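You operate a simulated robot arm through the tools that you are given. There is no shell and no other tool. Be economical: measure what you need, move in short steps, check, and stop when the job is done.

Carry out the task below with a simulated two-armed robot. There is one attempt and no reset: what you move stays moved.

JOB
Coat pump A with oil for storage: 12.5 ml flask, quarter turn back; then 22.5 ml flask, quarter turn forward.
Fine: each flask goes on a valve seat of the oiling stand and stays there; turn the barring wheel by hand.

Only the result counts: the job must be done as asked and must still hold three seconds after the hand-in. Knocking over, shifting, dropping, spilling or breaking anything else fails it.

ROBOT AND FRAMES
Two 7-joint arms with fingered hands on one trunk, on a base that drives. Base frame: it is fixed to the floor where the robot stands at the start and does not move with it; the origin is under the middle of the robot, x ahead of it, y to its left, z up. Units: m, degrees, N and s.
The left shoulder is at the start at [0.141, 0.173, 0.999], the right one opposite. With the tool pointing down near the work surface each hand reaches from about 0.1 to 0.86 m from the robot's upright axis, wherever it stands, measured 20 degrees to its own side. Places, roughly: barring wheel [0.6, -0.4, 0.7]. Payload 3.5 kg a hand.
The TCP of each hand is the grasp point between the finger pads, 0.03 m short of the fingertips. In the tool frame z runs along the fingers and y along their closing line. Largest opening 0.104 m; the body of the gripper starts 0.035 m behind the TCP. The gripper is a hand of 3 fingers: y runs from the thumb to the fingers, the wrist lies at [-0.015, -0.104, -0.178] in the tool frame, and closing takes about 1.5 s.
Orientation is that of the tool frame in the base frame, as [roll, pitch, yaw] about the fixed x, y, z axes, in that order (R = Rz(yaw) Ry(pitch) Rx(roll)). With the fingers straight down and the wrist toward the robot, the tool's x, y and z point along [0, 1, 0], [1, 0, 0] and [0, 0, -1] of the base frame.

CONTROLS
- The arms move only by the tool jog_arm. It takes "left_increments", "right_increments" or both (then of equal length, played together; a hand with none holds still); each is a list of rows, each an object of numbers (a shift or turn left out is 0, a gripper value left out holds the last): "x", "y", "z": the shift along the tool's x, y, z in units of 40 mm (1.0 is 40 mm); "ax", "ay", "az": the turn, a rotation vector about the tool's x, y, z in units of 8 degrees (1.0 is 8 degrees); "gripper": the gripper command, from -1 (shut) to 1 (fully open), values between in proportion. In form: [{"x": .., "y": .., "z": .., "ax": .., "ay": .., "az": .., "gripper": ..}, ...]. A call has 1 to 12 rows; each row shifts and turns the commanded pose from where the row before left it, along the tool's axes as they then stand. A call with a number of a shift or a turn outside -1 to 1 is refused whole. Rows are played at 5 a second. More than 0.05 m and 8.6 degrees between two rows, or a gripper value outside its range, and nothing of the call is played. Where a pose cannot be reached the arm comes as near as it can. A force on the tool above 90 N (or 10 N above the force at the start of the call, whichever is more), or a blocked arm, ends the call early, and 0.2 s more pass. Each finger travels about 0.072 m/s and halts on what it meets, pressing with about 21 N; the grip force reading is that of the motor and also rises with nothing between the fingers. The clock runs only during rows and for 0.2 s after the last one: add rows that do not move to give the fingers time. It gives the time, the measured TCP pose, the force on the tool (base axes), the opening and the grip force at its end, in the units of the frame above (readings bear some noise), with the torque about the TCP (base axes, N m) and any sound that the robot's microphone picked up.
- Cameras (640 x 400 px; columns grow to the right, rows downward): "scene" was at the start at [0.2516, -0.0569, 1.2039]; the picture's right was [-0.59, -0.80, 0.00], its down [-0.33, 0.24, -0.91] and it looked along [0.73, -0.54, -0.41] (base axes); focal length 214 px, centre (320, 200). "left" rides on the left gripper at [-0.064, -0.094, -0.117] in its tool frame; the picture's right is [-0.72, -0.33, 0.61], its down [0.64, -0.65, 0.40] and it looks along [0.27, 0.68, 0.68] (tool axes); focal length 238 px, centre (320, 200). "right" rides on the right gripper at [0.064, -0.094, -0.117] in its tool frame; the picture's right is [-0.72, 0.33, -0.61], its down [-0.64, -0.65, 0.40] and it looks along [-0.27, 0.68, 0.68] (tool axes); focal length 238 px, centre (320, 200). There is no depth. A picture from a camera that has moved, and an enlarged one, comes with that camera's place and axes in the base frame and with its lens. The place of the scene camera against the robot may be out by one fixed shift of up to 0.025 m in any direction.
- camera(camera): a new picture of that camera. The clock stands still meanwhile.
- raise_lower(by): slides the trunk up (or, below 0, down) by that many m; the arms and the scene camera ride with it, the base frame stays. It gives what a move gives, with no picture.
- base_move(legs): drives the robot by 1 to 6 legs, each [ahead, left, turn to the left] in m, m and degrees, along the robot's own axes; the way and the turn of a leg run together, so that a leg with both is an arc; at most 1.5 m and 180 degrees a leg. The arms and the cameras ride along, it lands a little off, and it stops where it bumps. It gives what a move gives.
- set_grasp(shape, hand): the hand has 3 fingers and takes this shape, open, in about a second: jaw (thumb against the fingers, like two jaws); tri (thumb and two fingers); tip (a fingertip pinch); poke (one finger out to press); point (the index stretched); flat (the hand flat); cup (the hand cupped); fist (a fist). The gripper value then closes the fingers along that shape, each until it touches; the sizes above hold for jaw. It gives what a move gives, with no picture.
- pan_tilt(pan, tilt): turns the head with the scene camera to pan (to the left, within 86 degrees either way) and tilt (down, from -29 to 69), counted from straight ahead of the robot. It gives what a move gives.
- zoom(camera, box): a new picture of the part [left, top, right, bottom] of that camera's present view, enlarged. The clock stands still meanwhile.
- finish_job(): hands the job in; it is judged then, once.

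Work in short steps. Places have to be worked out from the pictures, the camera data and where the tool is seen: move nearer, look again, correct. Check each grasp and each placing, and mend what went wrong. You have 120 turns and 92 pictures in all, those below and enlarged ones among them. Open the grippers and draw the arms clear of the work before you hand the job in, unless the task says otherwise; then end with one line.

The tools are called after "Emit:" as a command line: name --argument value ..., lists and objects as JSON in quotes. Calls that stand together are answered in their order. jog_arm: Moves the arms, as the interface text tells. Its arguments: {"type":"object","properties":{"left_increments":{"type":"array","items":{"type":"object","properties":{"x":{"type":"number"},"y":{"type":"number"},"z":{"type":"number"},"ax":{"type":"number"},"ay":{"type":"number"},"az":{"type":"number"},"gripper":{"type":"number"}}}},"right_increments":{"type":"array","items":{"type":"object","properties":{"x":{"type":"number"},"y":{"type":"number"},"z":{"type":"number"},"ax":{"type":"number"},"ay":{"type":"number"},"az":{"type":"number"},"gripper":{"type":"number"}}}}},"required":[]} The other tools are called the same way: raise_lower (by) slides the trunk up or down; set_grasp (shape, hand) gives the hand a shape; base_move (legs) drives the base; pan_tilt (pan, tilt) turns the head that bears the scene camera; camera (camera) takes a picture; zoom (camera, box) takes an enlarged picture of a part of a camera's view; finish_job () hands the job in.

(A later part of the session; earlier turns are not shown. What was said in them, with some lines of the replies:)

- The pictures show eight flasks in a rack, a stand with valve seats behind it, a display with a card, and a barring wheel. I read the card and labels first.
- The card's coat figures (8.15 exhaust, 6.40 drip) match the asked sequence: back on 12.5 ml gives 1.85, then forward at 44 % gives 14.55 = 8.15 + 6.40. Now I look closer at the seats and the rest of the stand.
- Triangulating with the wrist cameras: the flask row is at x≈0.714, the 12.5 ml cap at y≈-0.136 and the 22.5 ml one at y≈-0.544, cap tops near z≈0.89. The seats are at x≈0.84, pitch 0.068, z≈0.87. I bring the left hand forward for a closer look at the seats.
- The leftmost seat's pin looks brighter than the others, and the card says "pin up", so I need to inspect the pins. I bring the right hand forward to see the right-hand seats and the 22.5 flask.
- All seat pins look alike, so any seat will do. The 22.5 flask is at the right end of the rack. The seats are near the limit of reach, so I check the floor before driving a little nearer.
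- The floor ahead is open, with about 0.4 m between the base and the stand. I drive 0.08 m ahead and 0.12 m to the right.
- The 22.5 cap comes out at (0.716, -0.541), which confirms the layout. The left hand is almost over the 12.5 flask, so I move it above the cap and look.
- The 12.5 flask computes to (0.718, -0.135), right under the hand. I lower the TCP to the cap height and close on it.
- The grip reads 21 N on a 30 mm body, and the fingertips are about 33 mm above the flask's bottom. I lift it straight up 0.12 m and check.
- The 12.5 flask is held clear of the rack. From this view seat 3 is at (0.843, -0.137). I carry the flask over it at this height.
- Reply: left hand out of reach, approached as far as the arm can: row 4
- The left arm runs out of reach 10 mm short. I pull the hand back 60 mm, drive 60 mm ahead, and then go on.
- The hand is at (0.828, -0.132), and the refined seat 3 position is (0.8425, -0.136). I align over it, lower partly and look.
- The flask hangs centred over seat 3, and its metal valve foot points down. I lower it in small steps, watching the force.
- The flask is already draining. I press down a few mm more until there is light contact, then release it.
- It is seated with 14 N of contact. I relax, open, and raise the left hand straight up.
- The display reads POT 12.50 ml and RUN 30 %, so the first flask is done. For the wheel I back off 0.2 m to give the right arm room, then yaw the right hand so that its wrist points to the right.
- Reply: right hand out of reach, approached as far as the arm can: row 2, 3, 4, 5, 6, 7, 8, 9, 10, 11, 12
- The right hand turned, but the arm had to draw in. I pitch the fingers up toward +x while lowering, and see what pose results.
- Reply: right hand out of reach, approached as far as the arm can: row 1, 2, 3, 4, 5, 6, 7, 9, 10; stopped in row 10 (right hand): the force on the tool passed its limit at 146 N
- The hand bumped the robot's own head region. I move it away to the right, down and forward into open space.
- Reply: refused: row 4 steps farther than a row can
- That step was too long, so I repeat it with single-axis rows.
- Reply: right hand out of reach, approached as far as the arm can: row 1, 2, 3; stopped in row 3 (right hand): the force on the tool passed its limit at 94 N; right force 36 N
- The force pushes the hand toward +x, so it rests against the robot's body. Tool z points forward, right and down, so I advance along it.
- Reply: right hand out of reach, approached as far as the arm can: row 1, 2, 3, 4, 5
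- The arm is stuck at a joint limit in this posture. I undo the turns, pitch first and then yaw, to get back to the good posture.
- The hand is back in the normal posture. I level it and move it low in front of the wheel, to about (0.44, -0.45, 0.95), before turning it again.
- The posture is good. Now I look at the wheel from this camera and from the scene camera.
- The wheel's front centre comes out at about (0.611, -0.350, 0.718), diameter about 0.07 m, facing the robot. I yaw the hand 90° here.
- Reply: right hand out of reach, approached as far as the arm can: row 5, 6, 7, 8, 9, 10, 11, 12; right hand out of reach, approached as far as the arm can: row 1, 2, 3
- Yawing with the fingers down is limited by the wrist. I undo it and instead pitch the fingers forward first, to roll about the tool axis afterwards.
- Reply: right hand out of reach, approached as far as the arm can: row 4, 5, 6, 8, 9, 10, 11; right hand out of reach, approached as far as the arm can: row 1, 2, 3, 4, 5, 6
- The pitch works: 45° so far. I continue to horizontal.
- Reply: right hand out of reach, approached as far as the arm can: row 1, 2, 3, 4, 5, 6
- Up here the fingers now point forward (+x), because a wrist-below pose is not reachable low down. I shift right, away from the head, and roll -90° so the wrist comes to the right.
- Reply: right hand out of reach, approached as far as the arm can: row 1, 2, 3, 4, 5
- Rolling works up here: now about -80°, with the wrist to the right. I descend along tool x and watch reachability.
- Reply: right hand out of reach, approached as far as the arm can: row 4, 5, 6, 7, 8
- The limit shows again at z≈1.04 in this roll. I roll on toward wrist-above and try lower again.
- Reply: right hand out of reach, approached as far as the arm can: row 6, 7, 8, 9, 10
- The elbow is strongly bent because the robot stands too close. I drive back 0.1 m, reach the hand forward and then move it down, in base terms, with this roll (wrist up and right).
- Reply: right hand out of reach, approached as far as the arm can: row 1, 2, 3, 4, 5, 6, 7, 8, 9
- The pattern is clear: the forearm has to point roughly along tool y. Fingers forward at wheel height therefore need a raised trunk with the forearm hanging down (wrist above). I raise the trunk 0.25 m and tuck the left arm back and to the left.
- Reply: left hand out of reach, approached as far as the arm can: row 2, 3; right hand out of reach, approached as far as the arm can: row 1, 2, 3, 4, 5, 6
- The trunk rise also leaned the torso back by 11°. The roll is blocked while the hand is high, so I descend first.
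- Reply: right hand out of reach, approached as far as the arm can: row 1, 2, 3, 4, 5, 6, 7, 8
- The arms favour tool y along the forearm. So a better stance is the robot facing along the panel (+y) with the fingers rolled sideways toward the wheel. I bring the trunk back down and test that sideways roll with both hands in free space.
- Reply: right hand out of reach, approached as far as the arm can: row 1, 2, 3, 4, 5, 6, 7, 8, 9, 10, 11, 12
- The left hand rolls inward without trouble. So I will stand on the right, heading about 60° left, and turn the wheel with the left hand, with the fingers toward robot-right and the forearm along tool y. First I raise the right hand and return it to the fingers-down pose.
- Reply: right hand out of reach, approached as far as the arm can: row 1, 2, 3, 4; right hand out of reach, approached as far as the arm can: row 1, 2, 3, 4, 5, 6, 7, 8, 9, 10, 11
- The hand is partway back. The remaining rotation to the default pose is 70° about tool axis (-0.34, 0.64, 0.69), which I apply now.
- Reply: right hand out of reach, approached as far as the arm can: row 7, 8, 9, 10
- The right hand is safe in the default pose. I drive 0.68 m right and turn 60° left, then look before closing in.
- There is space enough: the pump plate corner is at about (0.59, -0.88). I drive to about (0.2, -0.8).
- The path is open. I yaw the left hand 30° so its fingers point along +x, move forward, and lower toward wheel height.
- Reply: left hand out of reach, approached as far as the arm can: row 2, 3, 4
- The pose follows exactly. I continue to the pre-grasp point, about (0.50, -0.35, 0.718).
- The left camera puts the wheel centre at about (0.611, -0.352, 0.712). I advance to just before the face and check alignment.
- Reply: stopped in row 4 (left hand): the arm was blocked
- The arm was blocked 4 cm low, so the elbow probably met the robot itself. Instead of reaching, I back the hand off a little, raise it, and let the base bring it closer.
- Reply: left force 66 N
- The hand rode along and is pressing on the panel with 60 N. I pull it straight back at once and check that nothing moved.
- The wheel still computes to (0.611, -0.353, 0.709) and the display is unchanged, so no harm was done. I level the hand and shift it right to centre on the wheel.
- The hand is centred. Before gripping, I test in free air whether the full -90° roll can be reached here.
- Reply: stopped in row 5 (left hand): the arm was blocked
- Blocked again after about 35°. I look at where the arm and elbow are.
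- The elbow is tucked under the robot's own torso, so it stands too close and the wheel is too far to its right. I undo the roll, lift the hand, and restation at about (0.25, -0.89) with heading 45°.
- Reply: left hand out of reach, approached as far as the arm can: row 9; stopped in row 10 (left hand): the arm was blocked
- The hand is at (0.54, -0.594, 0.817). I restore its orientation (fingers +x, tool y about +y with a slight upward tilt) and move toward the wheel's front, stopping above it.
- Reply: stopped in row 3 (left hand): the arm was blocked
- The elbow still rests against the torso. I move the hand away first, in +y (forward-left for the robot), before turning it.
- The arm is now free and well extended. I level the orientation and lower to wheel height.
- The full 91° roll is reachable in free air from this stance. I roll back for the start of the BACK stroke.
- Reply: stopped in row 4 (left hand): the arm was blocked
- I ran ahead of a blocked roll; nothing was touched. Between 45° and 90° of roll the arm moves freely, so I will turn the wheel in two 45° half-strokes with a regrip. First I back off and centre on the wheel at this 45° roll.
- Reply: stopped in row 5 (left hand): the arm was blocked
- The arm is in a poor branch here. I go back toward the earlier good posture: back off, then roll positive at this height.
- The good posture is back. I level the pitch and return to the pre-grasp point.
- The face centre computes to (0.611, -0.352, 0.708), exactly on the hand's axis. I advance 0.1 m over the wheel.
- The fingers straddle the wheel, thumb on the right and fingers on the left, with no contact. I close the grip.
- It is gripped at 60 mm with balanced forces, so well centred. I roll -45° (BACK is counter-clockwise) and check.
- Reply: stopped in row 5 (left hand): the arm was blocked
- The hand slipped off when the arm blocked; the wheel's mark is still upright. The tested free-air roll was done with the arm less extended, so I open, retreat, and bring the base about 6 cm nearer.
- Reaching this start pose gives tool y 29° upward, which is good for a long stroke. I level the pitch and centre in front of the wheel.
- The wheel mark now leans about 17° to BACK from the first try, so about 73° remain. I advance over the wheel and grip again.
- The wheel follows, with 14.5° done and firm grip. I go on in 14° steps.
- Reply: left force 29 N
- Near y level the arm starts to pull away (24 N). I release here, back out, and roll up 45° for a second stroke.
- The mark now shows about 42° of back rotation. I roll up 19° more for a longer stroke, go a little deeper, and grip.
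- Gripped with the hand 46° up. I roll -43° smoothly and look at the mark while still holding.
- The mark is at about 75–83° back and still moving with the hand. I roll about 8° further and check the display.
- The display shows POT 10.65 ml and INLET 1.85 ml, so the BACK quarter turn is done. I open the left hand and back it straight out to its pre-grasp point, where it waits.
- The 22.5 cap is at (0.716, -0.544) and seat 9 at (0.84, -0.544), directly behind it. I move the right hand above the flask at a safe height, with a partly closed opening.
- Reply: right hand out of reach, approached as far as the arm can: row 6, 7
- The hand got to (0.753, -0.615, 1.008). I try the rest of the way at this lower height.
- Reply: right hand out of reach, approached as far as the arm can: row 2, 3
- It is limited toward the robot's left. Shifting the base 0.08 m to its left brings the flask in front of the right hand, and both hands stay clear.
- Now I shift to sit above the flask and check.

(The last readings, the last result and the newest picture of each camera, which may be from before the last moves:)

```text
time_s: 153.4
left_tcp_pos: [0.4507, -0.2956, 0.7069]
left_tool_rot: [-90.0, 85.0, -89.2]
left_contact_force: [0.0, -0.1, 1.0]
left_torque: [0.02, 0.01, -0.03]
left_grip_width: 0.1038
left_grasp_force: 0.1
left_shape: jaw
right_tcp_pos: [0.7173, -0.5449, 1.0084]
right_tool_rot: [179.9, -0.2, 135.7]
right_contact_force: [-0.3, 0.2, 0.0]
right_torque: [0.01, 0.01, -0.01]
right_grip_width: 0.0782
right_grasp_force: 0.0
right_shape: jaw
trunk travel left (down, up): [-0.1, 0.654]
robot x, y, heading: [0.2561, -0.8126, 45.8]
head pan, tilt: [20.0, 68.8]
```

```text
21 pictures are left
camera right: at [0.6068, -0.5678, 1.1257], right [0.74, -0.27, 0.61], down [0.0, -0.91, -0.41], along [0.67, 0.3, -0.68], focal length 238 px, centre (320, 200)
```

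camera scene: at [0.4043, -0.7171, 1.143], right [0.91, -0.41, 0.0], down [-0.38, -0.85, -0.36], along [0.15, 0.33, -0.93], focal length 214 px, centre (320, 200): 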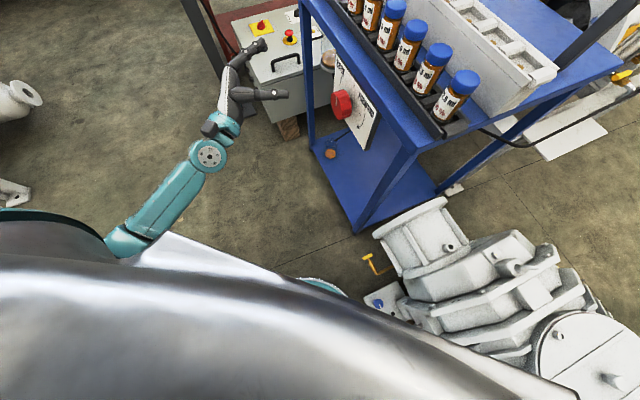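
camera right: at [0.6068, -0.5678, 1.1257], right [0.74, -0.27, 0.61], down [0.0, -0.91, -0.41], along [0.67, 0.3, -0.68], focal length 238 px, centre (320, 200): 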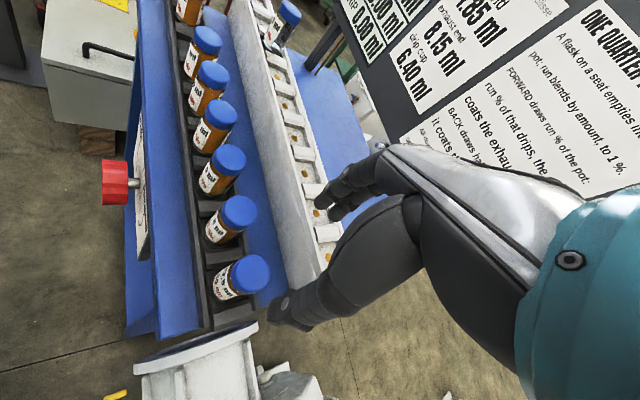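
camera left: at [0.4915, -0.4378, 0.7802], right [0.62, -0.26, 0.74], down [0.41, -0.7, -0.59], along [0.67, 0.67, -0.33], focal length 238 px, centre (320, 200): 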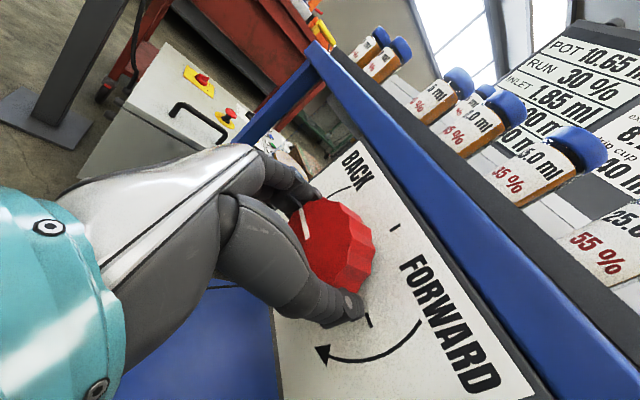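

The cap is directly under the hand, at (0.716, -0.545). I descend to z≈0.873 and close.

Emit:
jog_arm --right_increments '[{"z": 0.9}, {"z": 0.9}, {"z": 0.8}, {"z": 0.78}, {}, {"gripper": -1}, {"gripper": -1}, {"gripper": -1}, {"gripper": -1}, {"gripper": -1}]'

Emit:
camera --camera "right"

```text
time_s: 155.6
left_tcp_pos: [0.4504, -0.2942, 0.7071]
left_tool_rot: [-90.2, 85.0, -89.4]
left_contact_force: [0.3, -0.2, -0.3]
left_torque: [0.01, 0.02, 0.01]
left_grip_width: 0.1035
left_grasp_force: 0.1
left_shape: jaw
right_tcp_pos: [0.7165, -0.5432, 0.8744]
right_tool_rot: [179.8, -0.1, 135.6]
right_contact_force: [0.3, 0.5, 0.3]
right_torque: [-0.03, 0.03, -0.03]
right_grip_width: 0.0307
right_grasp_force: 21.8
right_shape: jaw
trunk travel left (down, up): [-0.1, 0.654]
robot x, y, heading: [0.2597, -0.8173, 45.6]
head pan, tilt: [20.0, 68.8]
```

```text
20 pictures are left
camera right: at [0.607, -0.5665, 0.9907], right [0.74, -0.27, 0.61], down [0.0, -0.91, -0.41], along [0.67, 0.3, -0.68], focal length 238 px, centre (320, 200)
```

right: 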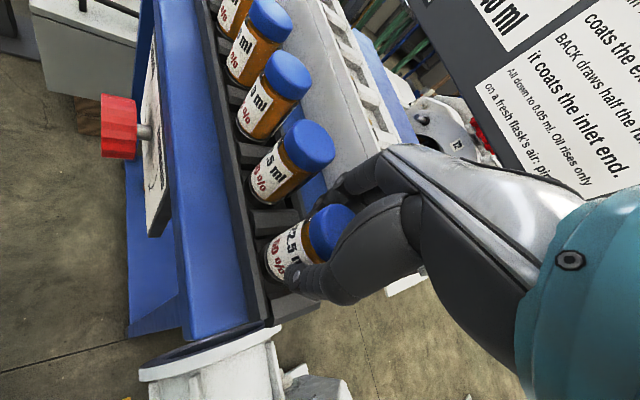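

It is gripped, with the label reading 22.5 / 50 %. I lift 0.12 m and move 0.124 m in +x over seat 9.

Emit:
jog_arm --right_increments '[{"z": -0.6}, {"z": -0.8}, {"z": -0.8}, {"z": -0.8}, {"x": -0.555, "y": 0.541}, {"x": -0.555, "y": 0.541}, {"x": -0.555, "y": 0.541}, {"x": -0.555, "y": 0.541}, {}, {}]'

Emit:
camera --camera "right"

Emit:
pan_tilt --pan -10 --tilt 40

Emit:
camera --camera "scene"

```text
time_s: 157.8
left_tcp_pos: [0.4498, -0.2953, 0.7067]
left_tool_rot: [-89.7, 85.0, -88.9]
left_contact_force: [0.1, -0.5, 0.3]
left_torque: [-0.03, -0.02, -0.01]
left_grip_width: 0.1037
left_grasp_force: 0.0
left_shape: jaw
right_tcp_pos: [0.8426, -0.5446, 0.9936]
right_tool_rot: [179.7, -0.1, 135.6]
right_contact_force: [-0.4, -0.2, -0.8]
right_torque: [-0.05, 0.02, 0.03]
right_grip_width: 0.0308
right_grasp_force: 21.2
right_shape: jaw
trunk travel left (down, up): [-0.1, 0.654]
robot x, y, heading: [0.2603, -0.8162, 45.7]
head pan, tilt: [20.0, 68.8]
```

```text
19 pictures are left
camera right: at [0.7311, -0.5672, 1.1099], right [0.74, -0.27, 0.61], down [0.0, -0.91, -0.41], along [0.67, 0.3, -0.68], focal length 238 px, centre (320, 200)
```

right: 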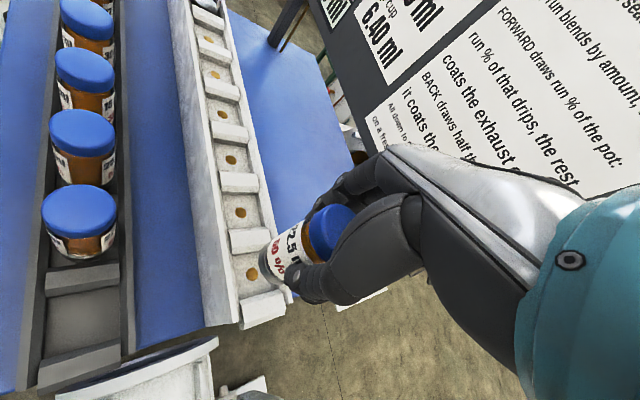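

```text
time_s: 158.8
left_tcp_pos: [0.4504, -0.2949, 0.7076]
left_tool_rot: [-89.6, 85.0, -88.8]
left_contact_force: [-0.1, -0.1, 0.6]
left_torque: [0.0, 0.01, 0.0]
left_grip_width: 0.1039
left_grasp_force: 0.0
left_shape: jaw
right_tcp_pos: [0.8404, -0.5446, 0.993]
right_tool_rot: [179.9, -0.2, 135.6]
right_contact_force: [-0.3, -0.8, -0.5]
right_torque: [-0.04, 0.01, 0.01]
right_grip_width: 0.0308
right_grasp_force: 20.4
right_shape: jaw
trunk travel left (down, up): [-0.1, 0.654]
robot x, y, heading: [0.2581, -0.8147, 45.7]
head pan, tilt: [-10.0, 40.0]
```

```text
18 pictures are left
camera scene: at [0.4532, -0.6476, 1.179], right [0.58, -0.81, 0.0], down [-0.52, -0.38, -0.77], along [0.62, 0.45, -0.64], focal length 214 px, centre (320, 200)
```

scene: 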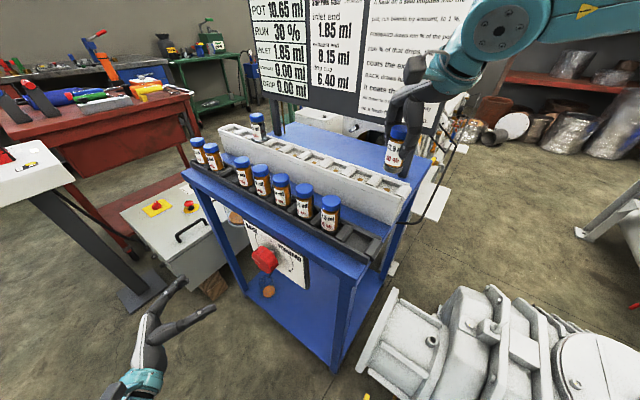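

The seat 9 pin is seen at (0.843, -0.543), directly under the flask. I lower to seating contact in decreasing steps.

Emit:
jog_arm --right_increments '[{"z": 0.5, "x": -0.02, "y": 0.02}, {"z": 0.4}, {"z": 0.25}, {"z": 0.15}, {"z": 0.1}, {"z": 0.05}, {}, {}]'

Emit:
camera --camera "right"

```text
time_s: 160.6
left_tcp_pos: [0.4493, -0.2952, 0.7083]
left_tool_rot: [-90.0, 85.0, -89.3]
left_contact_force: [0.3, 0.2, 0.3]
left_torque: [0.01, -0.01, 0.02]
left_grip_width: 0.1037
left_grasp_force: 0.0
left_shape: jaw
right_tcp_pos: [0.8421, -0.5443, 0.9372]
right_tool_rot: [179.6, -0.1, 135.7]
right_contact_force: [0.3, 0.2, 7.4]
right_torque: [0.06, -0.03, -0.01]
right_grip_width: 0.0308
right_grasp_force: 21.0
right_shape: jaw
trunk travel left (down, up): [-0.1, 0.654]
robot x, y, heading: [0.2565, -0.8139, 45.7]
head pan, tilt: [-10.0, 40.0]
```

```text
17 pictures are left
camera right: at [0.7317, -0.5674, 1.0534], right [0.74, -0.27, 0.61], down [0.0, -0.91, -0.41], along [0.67, 0.31, -0.67], focal length 238 px, centre (320, 200)
```

right: 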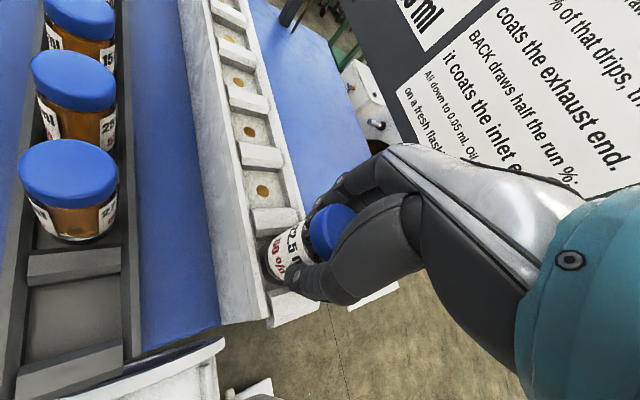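

It is seated with 7 N of contact. I release and raise the right hand straight up.

Emit:
jog_arm --right_increments '[{"gripper": 0.5}, {"gripper": 0.5}, {"gripper": 0.5}, {"gripper": 0.5}, {"z": -0.8}, {"z": -0.9}, {"z": -0.9}, {"z": -0.9}, {"z": -0.9}, {}]'

Emit:
zoom --camera "scene" --box '[230, 0, 450, 170]'

```text
time_s: 162.8
left_tcp_pos: [0.4496, -0.2947, 0.7063]
left_tool_rot: [-90.2, 85.0, -89.4]
left_contact_force: [0.0, -0.2, -0.7]
left_torque: [-0.02, 0.01, -0.02]
left_grip_width: 0.1038
left_grasp_force: 0.0
left_shape: jaw
right_tcp_pos: [0.8424, -0.5441, 1.1121]
right_tool_rot: [179.8, -0.1, 135.7]
right_contact_force: [-0.5, -0.5, 0.9]
right_torque: [-0.04, 0.01, -0.02]
right_grip_width: 0.0775
right_grasp_force: 0.1
right_shape: jaw
trunk travel left (down, up): [-0.1, 0.654]
robot x, y, heading: [0.2577, -0.8169, 45.4]
head pan, tilt: [-10.0, 40.0]
```

```text
2.35 times, centred on (340, 85) of scene
camera zoom: at [0.4532, -0.6477, 1.1791], right [0.58, -0.81, 0.0], down [-0.52, -0.37, -0.77], along [0.62, 0.45, -0.64], focal length 505 px, centre (273, 471)
```

zoom: 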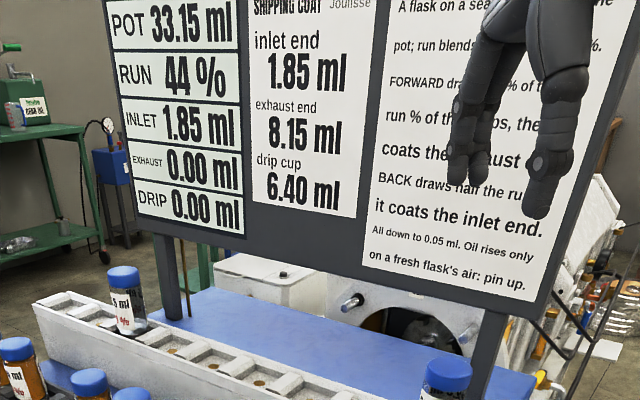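

POT 33.15 ml and RUN 44 %, as computed. I draw the right hand back from the board, then shift the base back 0.08 m to the wheel stance.

Emit:
jog_arm --right_increments '[{"y": -1, "z": -0.3}, {"y": -1, "z": -0.3}, {"y": -1}, {"y": -1}, {}]'

Emit:
base_move --legs '[[0, -0.08, 0]]'

Emit:
camera --camera "left"

```text
time_s: 164.0
left_tcp_pos: [0.4489, -0.2955, 0.707]
left_tool_rot: [-90.3, 85.0, -89.6]
left_contact_force: [-0.2, -1.0, -0.5]
left_torque: [0.01, 0.03, -0.01]
left_grip_width: 0.1037
left_grasp_force: 0.1
left_shape: jaw
right_tcp_pos: [0.7301, -0.6594, 1.1351]
right_tool_rot: [179.8, -0.2, 135.6]
right_contact_force: [-0.6, -0.5, 0.5]
right_torque: [0.0, -0.03, -0.02]
right_grip_width: 0.0776
right_grasp_force: 0.1
right_shape: jaw
trunk travel left (down, up): [-0.1, 0.654]
robot x, y, heading: [0.2545, -0.8139, 45.8]
head pan, tilt: [-10.0, 40.0]
```

```text
time_s: 165.0
left_tcp_pos: [0.5062, -0.3502, 0.7069]
left_tool_rot: [-90.6, 85.0, -89.8]
left_contact_force: [0.0, -0.3, -0.2]
left_torque: [0.02, 0.01, 0.03]
left_grip_width: 0.1033
left_grasp_force: 0.0
left_shape: jaw
right_tcp_pos: [0.7885, -0.7156, 1.1336]
right_tool_rot: [179.8, -0.3, 135.6]
right_contact_force: [0.2, 0.1, -0.1]
right_torque: [0.0, 0.05, 0.01]
right_grip_width: 0.0778
right_grasp_force: 0.1
right_shape: jaw
trunk travel left (down, up): [-0.1, 0.654]
robot x, y, heading: [0.315, -0.8677, 45.5]
head pan, tilt: [-10.0, 40.0]
```

```text
15 pictures are left
camera left: at [0.3922, -0.4403, 0.7805], right [0.62, -0.25, 0.74], down [0.41, -0.7, -0.58], along [0.67, 0.67, -0.33], focal length 238 px, centre (320, 200)
```

left: 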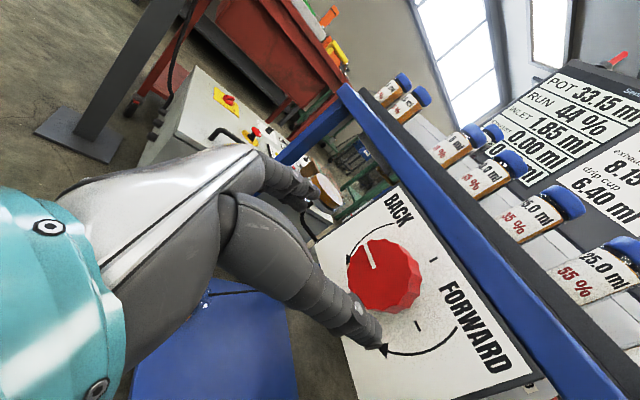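

The stance and pose repeat exactly, and the hand is centred on the wheel. I advance, grip, and confirm the grip.

Emit:
jog_arm --left_increments '[{"z": 0.85}, {"z": 0.85}, {"z": 0.83}, {}, {"gripper": -1}, {"gripper": -1}, {"gripper": -1}, {"gripper": -1}, {"gripper": -1}]'

Emit:
jog_arm --left_increments '[{"az": 0.6}, {"az": 0.6}, {"az": 0.6}, {"az": 0.6}, {"az": 0.6}, {"az": 0.6}, {"az": 0.6}, {"az": 0.6}, {"az": 0.6}, {"az": 0.6}, {}]'

```text
time_s: 167.0
left_tcp_pos: [0.6083, -0.3484, 0.706]
left_tool_rot: [-92.6, 85.3, -91.8]
left_contact_force: [1.6, -1.9, 0.3]
left_torque: [0.0, 0.01, -0.05]
left_grip_width: 0.0591
left_grasp_force: 21.1
left_shape: jaw
right_tcp_pos: [0.7874, -0.7141, 1.1341]
right_tool_rot: [179.8, -0.1, 135.6]
right_contact_force: [-0.8, -0.1, 0.0]
right_torque: [0.0, 0.02, 0.04]
right_grip_width: 0.0776
right_grasp_force: 0.0
right_shape: jaw
trunk travel left (down, up): [-0.1, 0.654]
robot x, y, heading: [0.3115, -0.872, 45.7]
head pan, tilt: [-10.0, 40.0]
```

```text
time_s: 169.4
left_tcp_pos: [0.6084, -0.3493, 0.7066]
left_tool_rot: [90.0, 46.9, 90.7]
left_contact_force: [-0.8, -4.2, 0.5]
left_torque: [-0.26, 0.1, -0.09]
left_grip_width: 0.0582
left_grasp_force: 20.7
left_shape: jaw
right_tcp_pos: [0.7865, -0.7146, 1.134]
right_tool_rot: [179.7, -0.1, 135.7]
right_contact_force: [0.4, 0.2, -0.3]
right_torque: [-0.01, -0.03, 0.0]
right_grip_width: 0.0776
right_grasp_force: 0.1
right_shape: jaw
trunk travel left (down, up): [-0.1, 0.654]
robot x, y, heading: [0.318, -0.8709, 45.7]
head pan, tilt: [-10.0, 40.0]
```

48° was turned with the grip held. I try 20° more in the same stroke.

Emit:
jog_arm --left_increments '[{"az": 0.6}, {"az": 0.6}, {"az": 0.6}, {"az": 0.6}, {}]'

Emit:
camera --camera "left"

```text
time_s: 170.6
left_tcp_pos: [0.6091, -0.3501, 0.7078]
left_tool_rot: [90.0, 27.7, 90.8]
left_contact_force: [0.4, -2.2, -0.3]
left_torque: [-0.24, 0.04, -0.03]
left_grip_width: 0.0581
left_grasp_force: 20.9
left_shape: jaw
right_tcp_pos: [0.7869, -0.7167, 1.1338]
right_tool_rot: [179.8, -0.1, 135.6]
right_contact_force: [0.0, -0.1, -0.6]
right_torque: [-0.02, -0.02, 0.01]
right_grip_width: 0.0779
right_grasp_force: 0.0
right_shape: jaw
trunk travel left (down, up): [-0.1, 0.654]
robot x, y, heading: [0.317, -0.8669, 45.7]
head pan, tilt: [-10.0, 40.0]
```

```text
14 pictures are left
camera left: at [0.4934, -0.4509, 0.6551], right [0.62, -0.78, 0.05], down [0.4, 0.27, -0.88], along [0.67, 0.56, 0.48], focal length 238 px, centre (320, 200)
```

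left: 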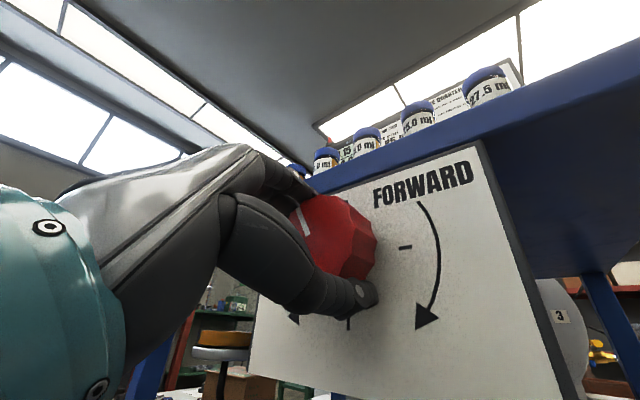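

The mark is nearing upright, and the arm still moves freely. I continue another 19°.

Emit:
jog_arm --left_increments '[{"az": 0.6}, {"az": 0.6}, {"az": 0.6}, {"az": 0.6}, {}]'

Emit:
pan_tilt --pan -5 --tilt 30

Emit:
camera --camera "scene"

```text
time_s: 171.8
left_tcp_pos: [0.6079, -0.3495, 0.707]
left_tool_rot: [90.0, 8.5, 90.8]
left_contact_force: [1.7, -3.4, 2.1]
left_torque: [-0.17, -0.14, -0.03]
left_grip_width: 0.0585
left_grasp_force: 20.8
left_shape: jaw
right_tcp_pos: [0.7861, -0.7149, 1.1341]
right_tool_rot: [179.8, -0.1, 135.7]
right_contact_force: [0.2, 0.2, -0.4]
right_torque: [-0.03, 0.04, 0.0]
right_grip_width: 0.0776
right_grasp_force: 0.1
right_shape: jaw
trunk travel left (down, up): [-0.1, 0.654]
robot x, y, heading: [0.3093, -0.8723, 45.9]
head pan, tilt: [-10.0, 40.0]
```

```text
time_s: 172.6
left_tcp_pos: [0.6073, -0.3505, 0.7067]
left_tool_rot: [90.0, 8.4, 90.8]
left_contact_force: [1.3, -2.8, 3.3]
left_torque: [-0.18, -0.14, -0.03]
left_grip_width: 0.0586
left_grasp_force: 21.5
left_shape: jaw
right_tcp_pos: [0.7883, -0.7145, 1.1349]
right_tool_rot: [179.8, -0.1, 135.6]
right_contact_force: [0.2, -0.8, -0.1]
right_torque: [0.0, -0.03, 0.01]
right_grip_width: 0.0777
right_grasp_force: 0.0
right_shape: jaw
trunk travel left (down, up): [-0.1, 0.654]
robot x, y, heading: [0.3135, -0.8698, 45.8]
head pan, tilt: [-5.0, 30.0]
```

```text
13 pictures are left
camera scene: at [0.5095, -0.6943, 1.1945], right [0.65, -0.76, 0.0], down [-0.38, -0.33, -0.87], along [0.66, 0.56, -0.5], focal length 214 px, centre (320, 200)
```

scene: 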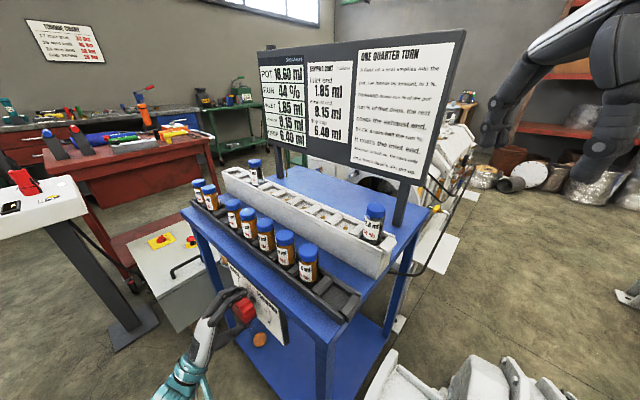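

The display shows POT 18.60, INLET 1.85, EXHAUST 8.15 and DRIP 6.40, all on target. I release the wheel and draw the left hand straight back, then away.

Emit:
jog_arm --left_increments '[{"gripper": 1}, {"gripper": 1}, {"gripper": 1}, {"gripper": 1}, {"z": -0.8}, {"z": -0.8}, {"z": -0.8}, {"z": -0.8}, {}]'

Emit:
zoom --camera "scene" --box '[170, 40, 430, 370]'

```text
time_s: 174.6
left_tcp_pos: [0.4796, -0.3494, 0.7073]
left_tool_rot: [90.0, 8.7, 90.7]
left_contact_force: [0.1, -0.5, -0.2]
left_torque: [-0.02, 0.04, -0.01]
left_grip_width: 0.1039
left_grasp_force: 0.0
left_shape: jaw
right_tcp_pos: [0.7881, -0.7145, 1.1342]
right_tool_rot: [179.8, -0.1, 135.6]
right_contact_force: [0.3, 0.1, -0.6]
right_torque: [0.0, -0.01, 0.01]
right_grip_width: 0.0777
right_grasp_force: 0.1
right_shape: jaw
trunk travel left (down, up): [-0.1, 0.654]
robot x, y, heading: [0.3118, -0.8744, 45.9]
head pan, tilt: [-5.0, 30.0]
```

```text
1.21 times, centred on (300, 205) of scene
camera zoom: at [0.5095, -0.6938, 1.1945], right [0.65, -0.76, 0.0], down [-0.38, -0.33, -0.87], along [0.66, 0.56, -0.5], focal length 260 px, centre (344, 194)
```

zoom: 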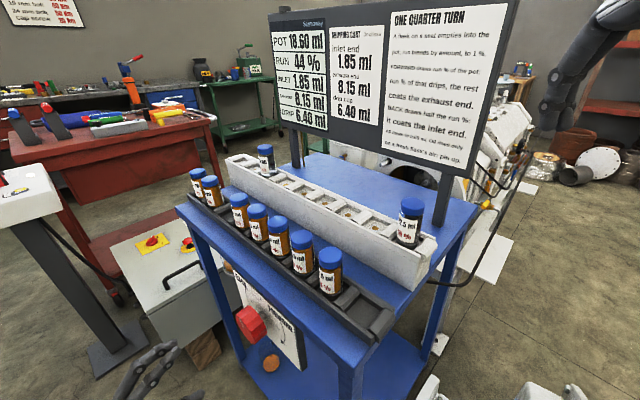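

Everything stands, both flasks are on their seats, and the readings hold. I open the right hand fully and back the robot off a little before handing in.

Emit:
jog_arm --right_increments '[{"gripper": 1, "z": -0.5}, {"gripper": 1}, {}]'

Emit:
base_move --legs '[[-0.12, 0, 0]]'

Emit:
camera --camera "scene"

```text
time_s: 175.4
left_tcp_pos: [0.4792, -0.3514, 0.7066]
left_tool_rot: [90.0, 8.6, 90.8]
left_contact_force: [-0.4, -0.1, -0.1]
left_torque: [0.03, 0.01, 0.01]
left_grip_width: 0.1034
left_grasp_force: 0.0
left_shape: jaw
right_tcp_pos: [0.7877, -0.7158, 1.1529]
right_tool_rot: [179.8, -0.1, 135.6]
right_contact_force: [-0.1, 0.1, 1.1]
right_torque: [-0.01, 0.01, 0.02]
right_grip_width: 0.1034
right_grasp_force: 0.1
right_shape: jaw
trunk travel left (down, up): [-0.1, 0.654]
robot x, y, heading: [0.3167, -0.8716, 45.8]
head pan, tilt: [-5.0, 30.0]
```

```text
time_s: 176.6
left_tcp_pos: [0.3961, -0.4364, 0.7085]
left_tool_rot: [90.0, 8.6, 90.6]
left_contact_force: [-0.8, -0.3, 1.1]
left_torque: [0.02, -0.02, 0.04]
left_grip_width: 0.1037
left_grasp_force: 0.0
left_shape: jaw
right_tcp_pos: [0.703, -0.801, 1.1541]
right_tool_rot: [179.7, -0.1, 135.6]
right_contact_force: [0.3, 0.7, -0.1]
right_torque: [0.03, 0.02, 0.03]
right_grip_width: 0.1034
right_grasp_force: 0.2
right_shape: jaw
trunk travel left (down, up): [-0.1, 0.654]
robot x, y, heading: [0.2303, -0.9562, 45.7]
head pan, tilt: [-5.0, 30.0]
```

```text
11 pictures are left
camera scene: at [0.4248, -0.7806, 1.1946], right [0.65, -0.76, 0.0], down [-0.38, -0.33, -0.87], along [0.66, 0.56, -0.5], focal length 214 px, centre (320, 200)
```

scene: 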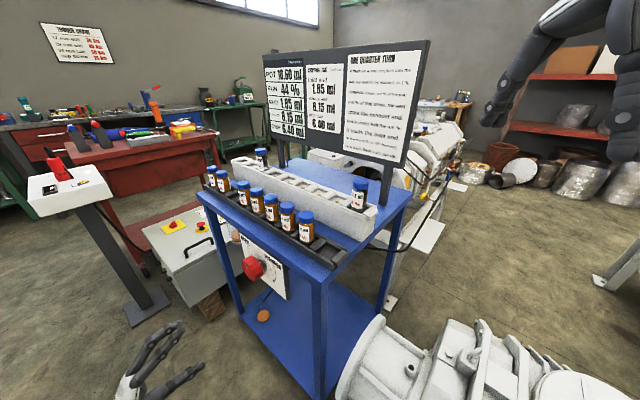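

Both hands are open and clear, and the readings are steady at 1.85, 8.15 and 6.40. I hand the job in.

Emit:
finish_job

```text
The job is handed in.
```

Pump A is coated as asked: the 12.5 ml flask with a quarter turn back, then the 22.5 ml flask with a quarter turn forward. The display read inlet 1.85 ml, exhaust 8.15 ml and drip 6.40 ml, matching the card, and both flasks stay on their seats.
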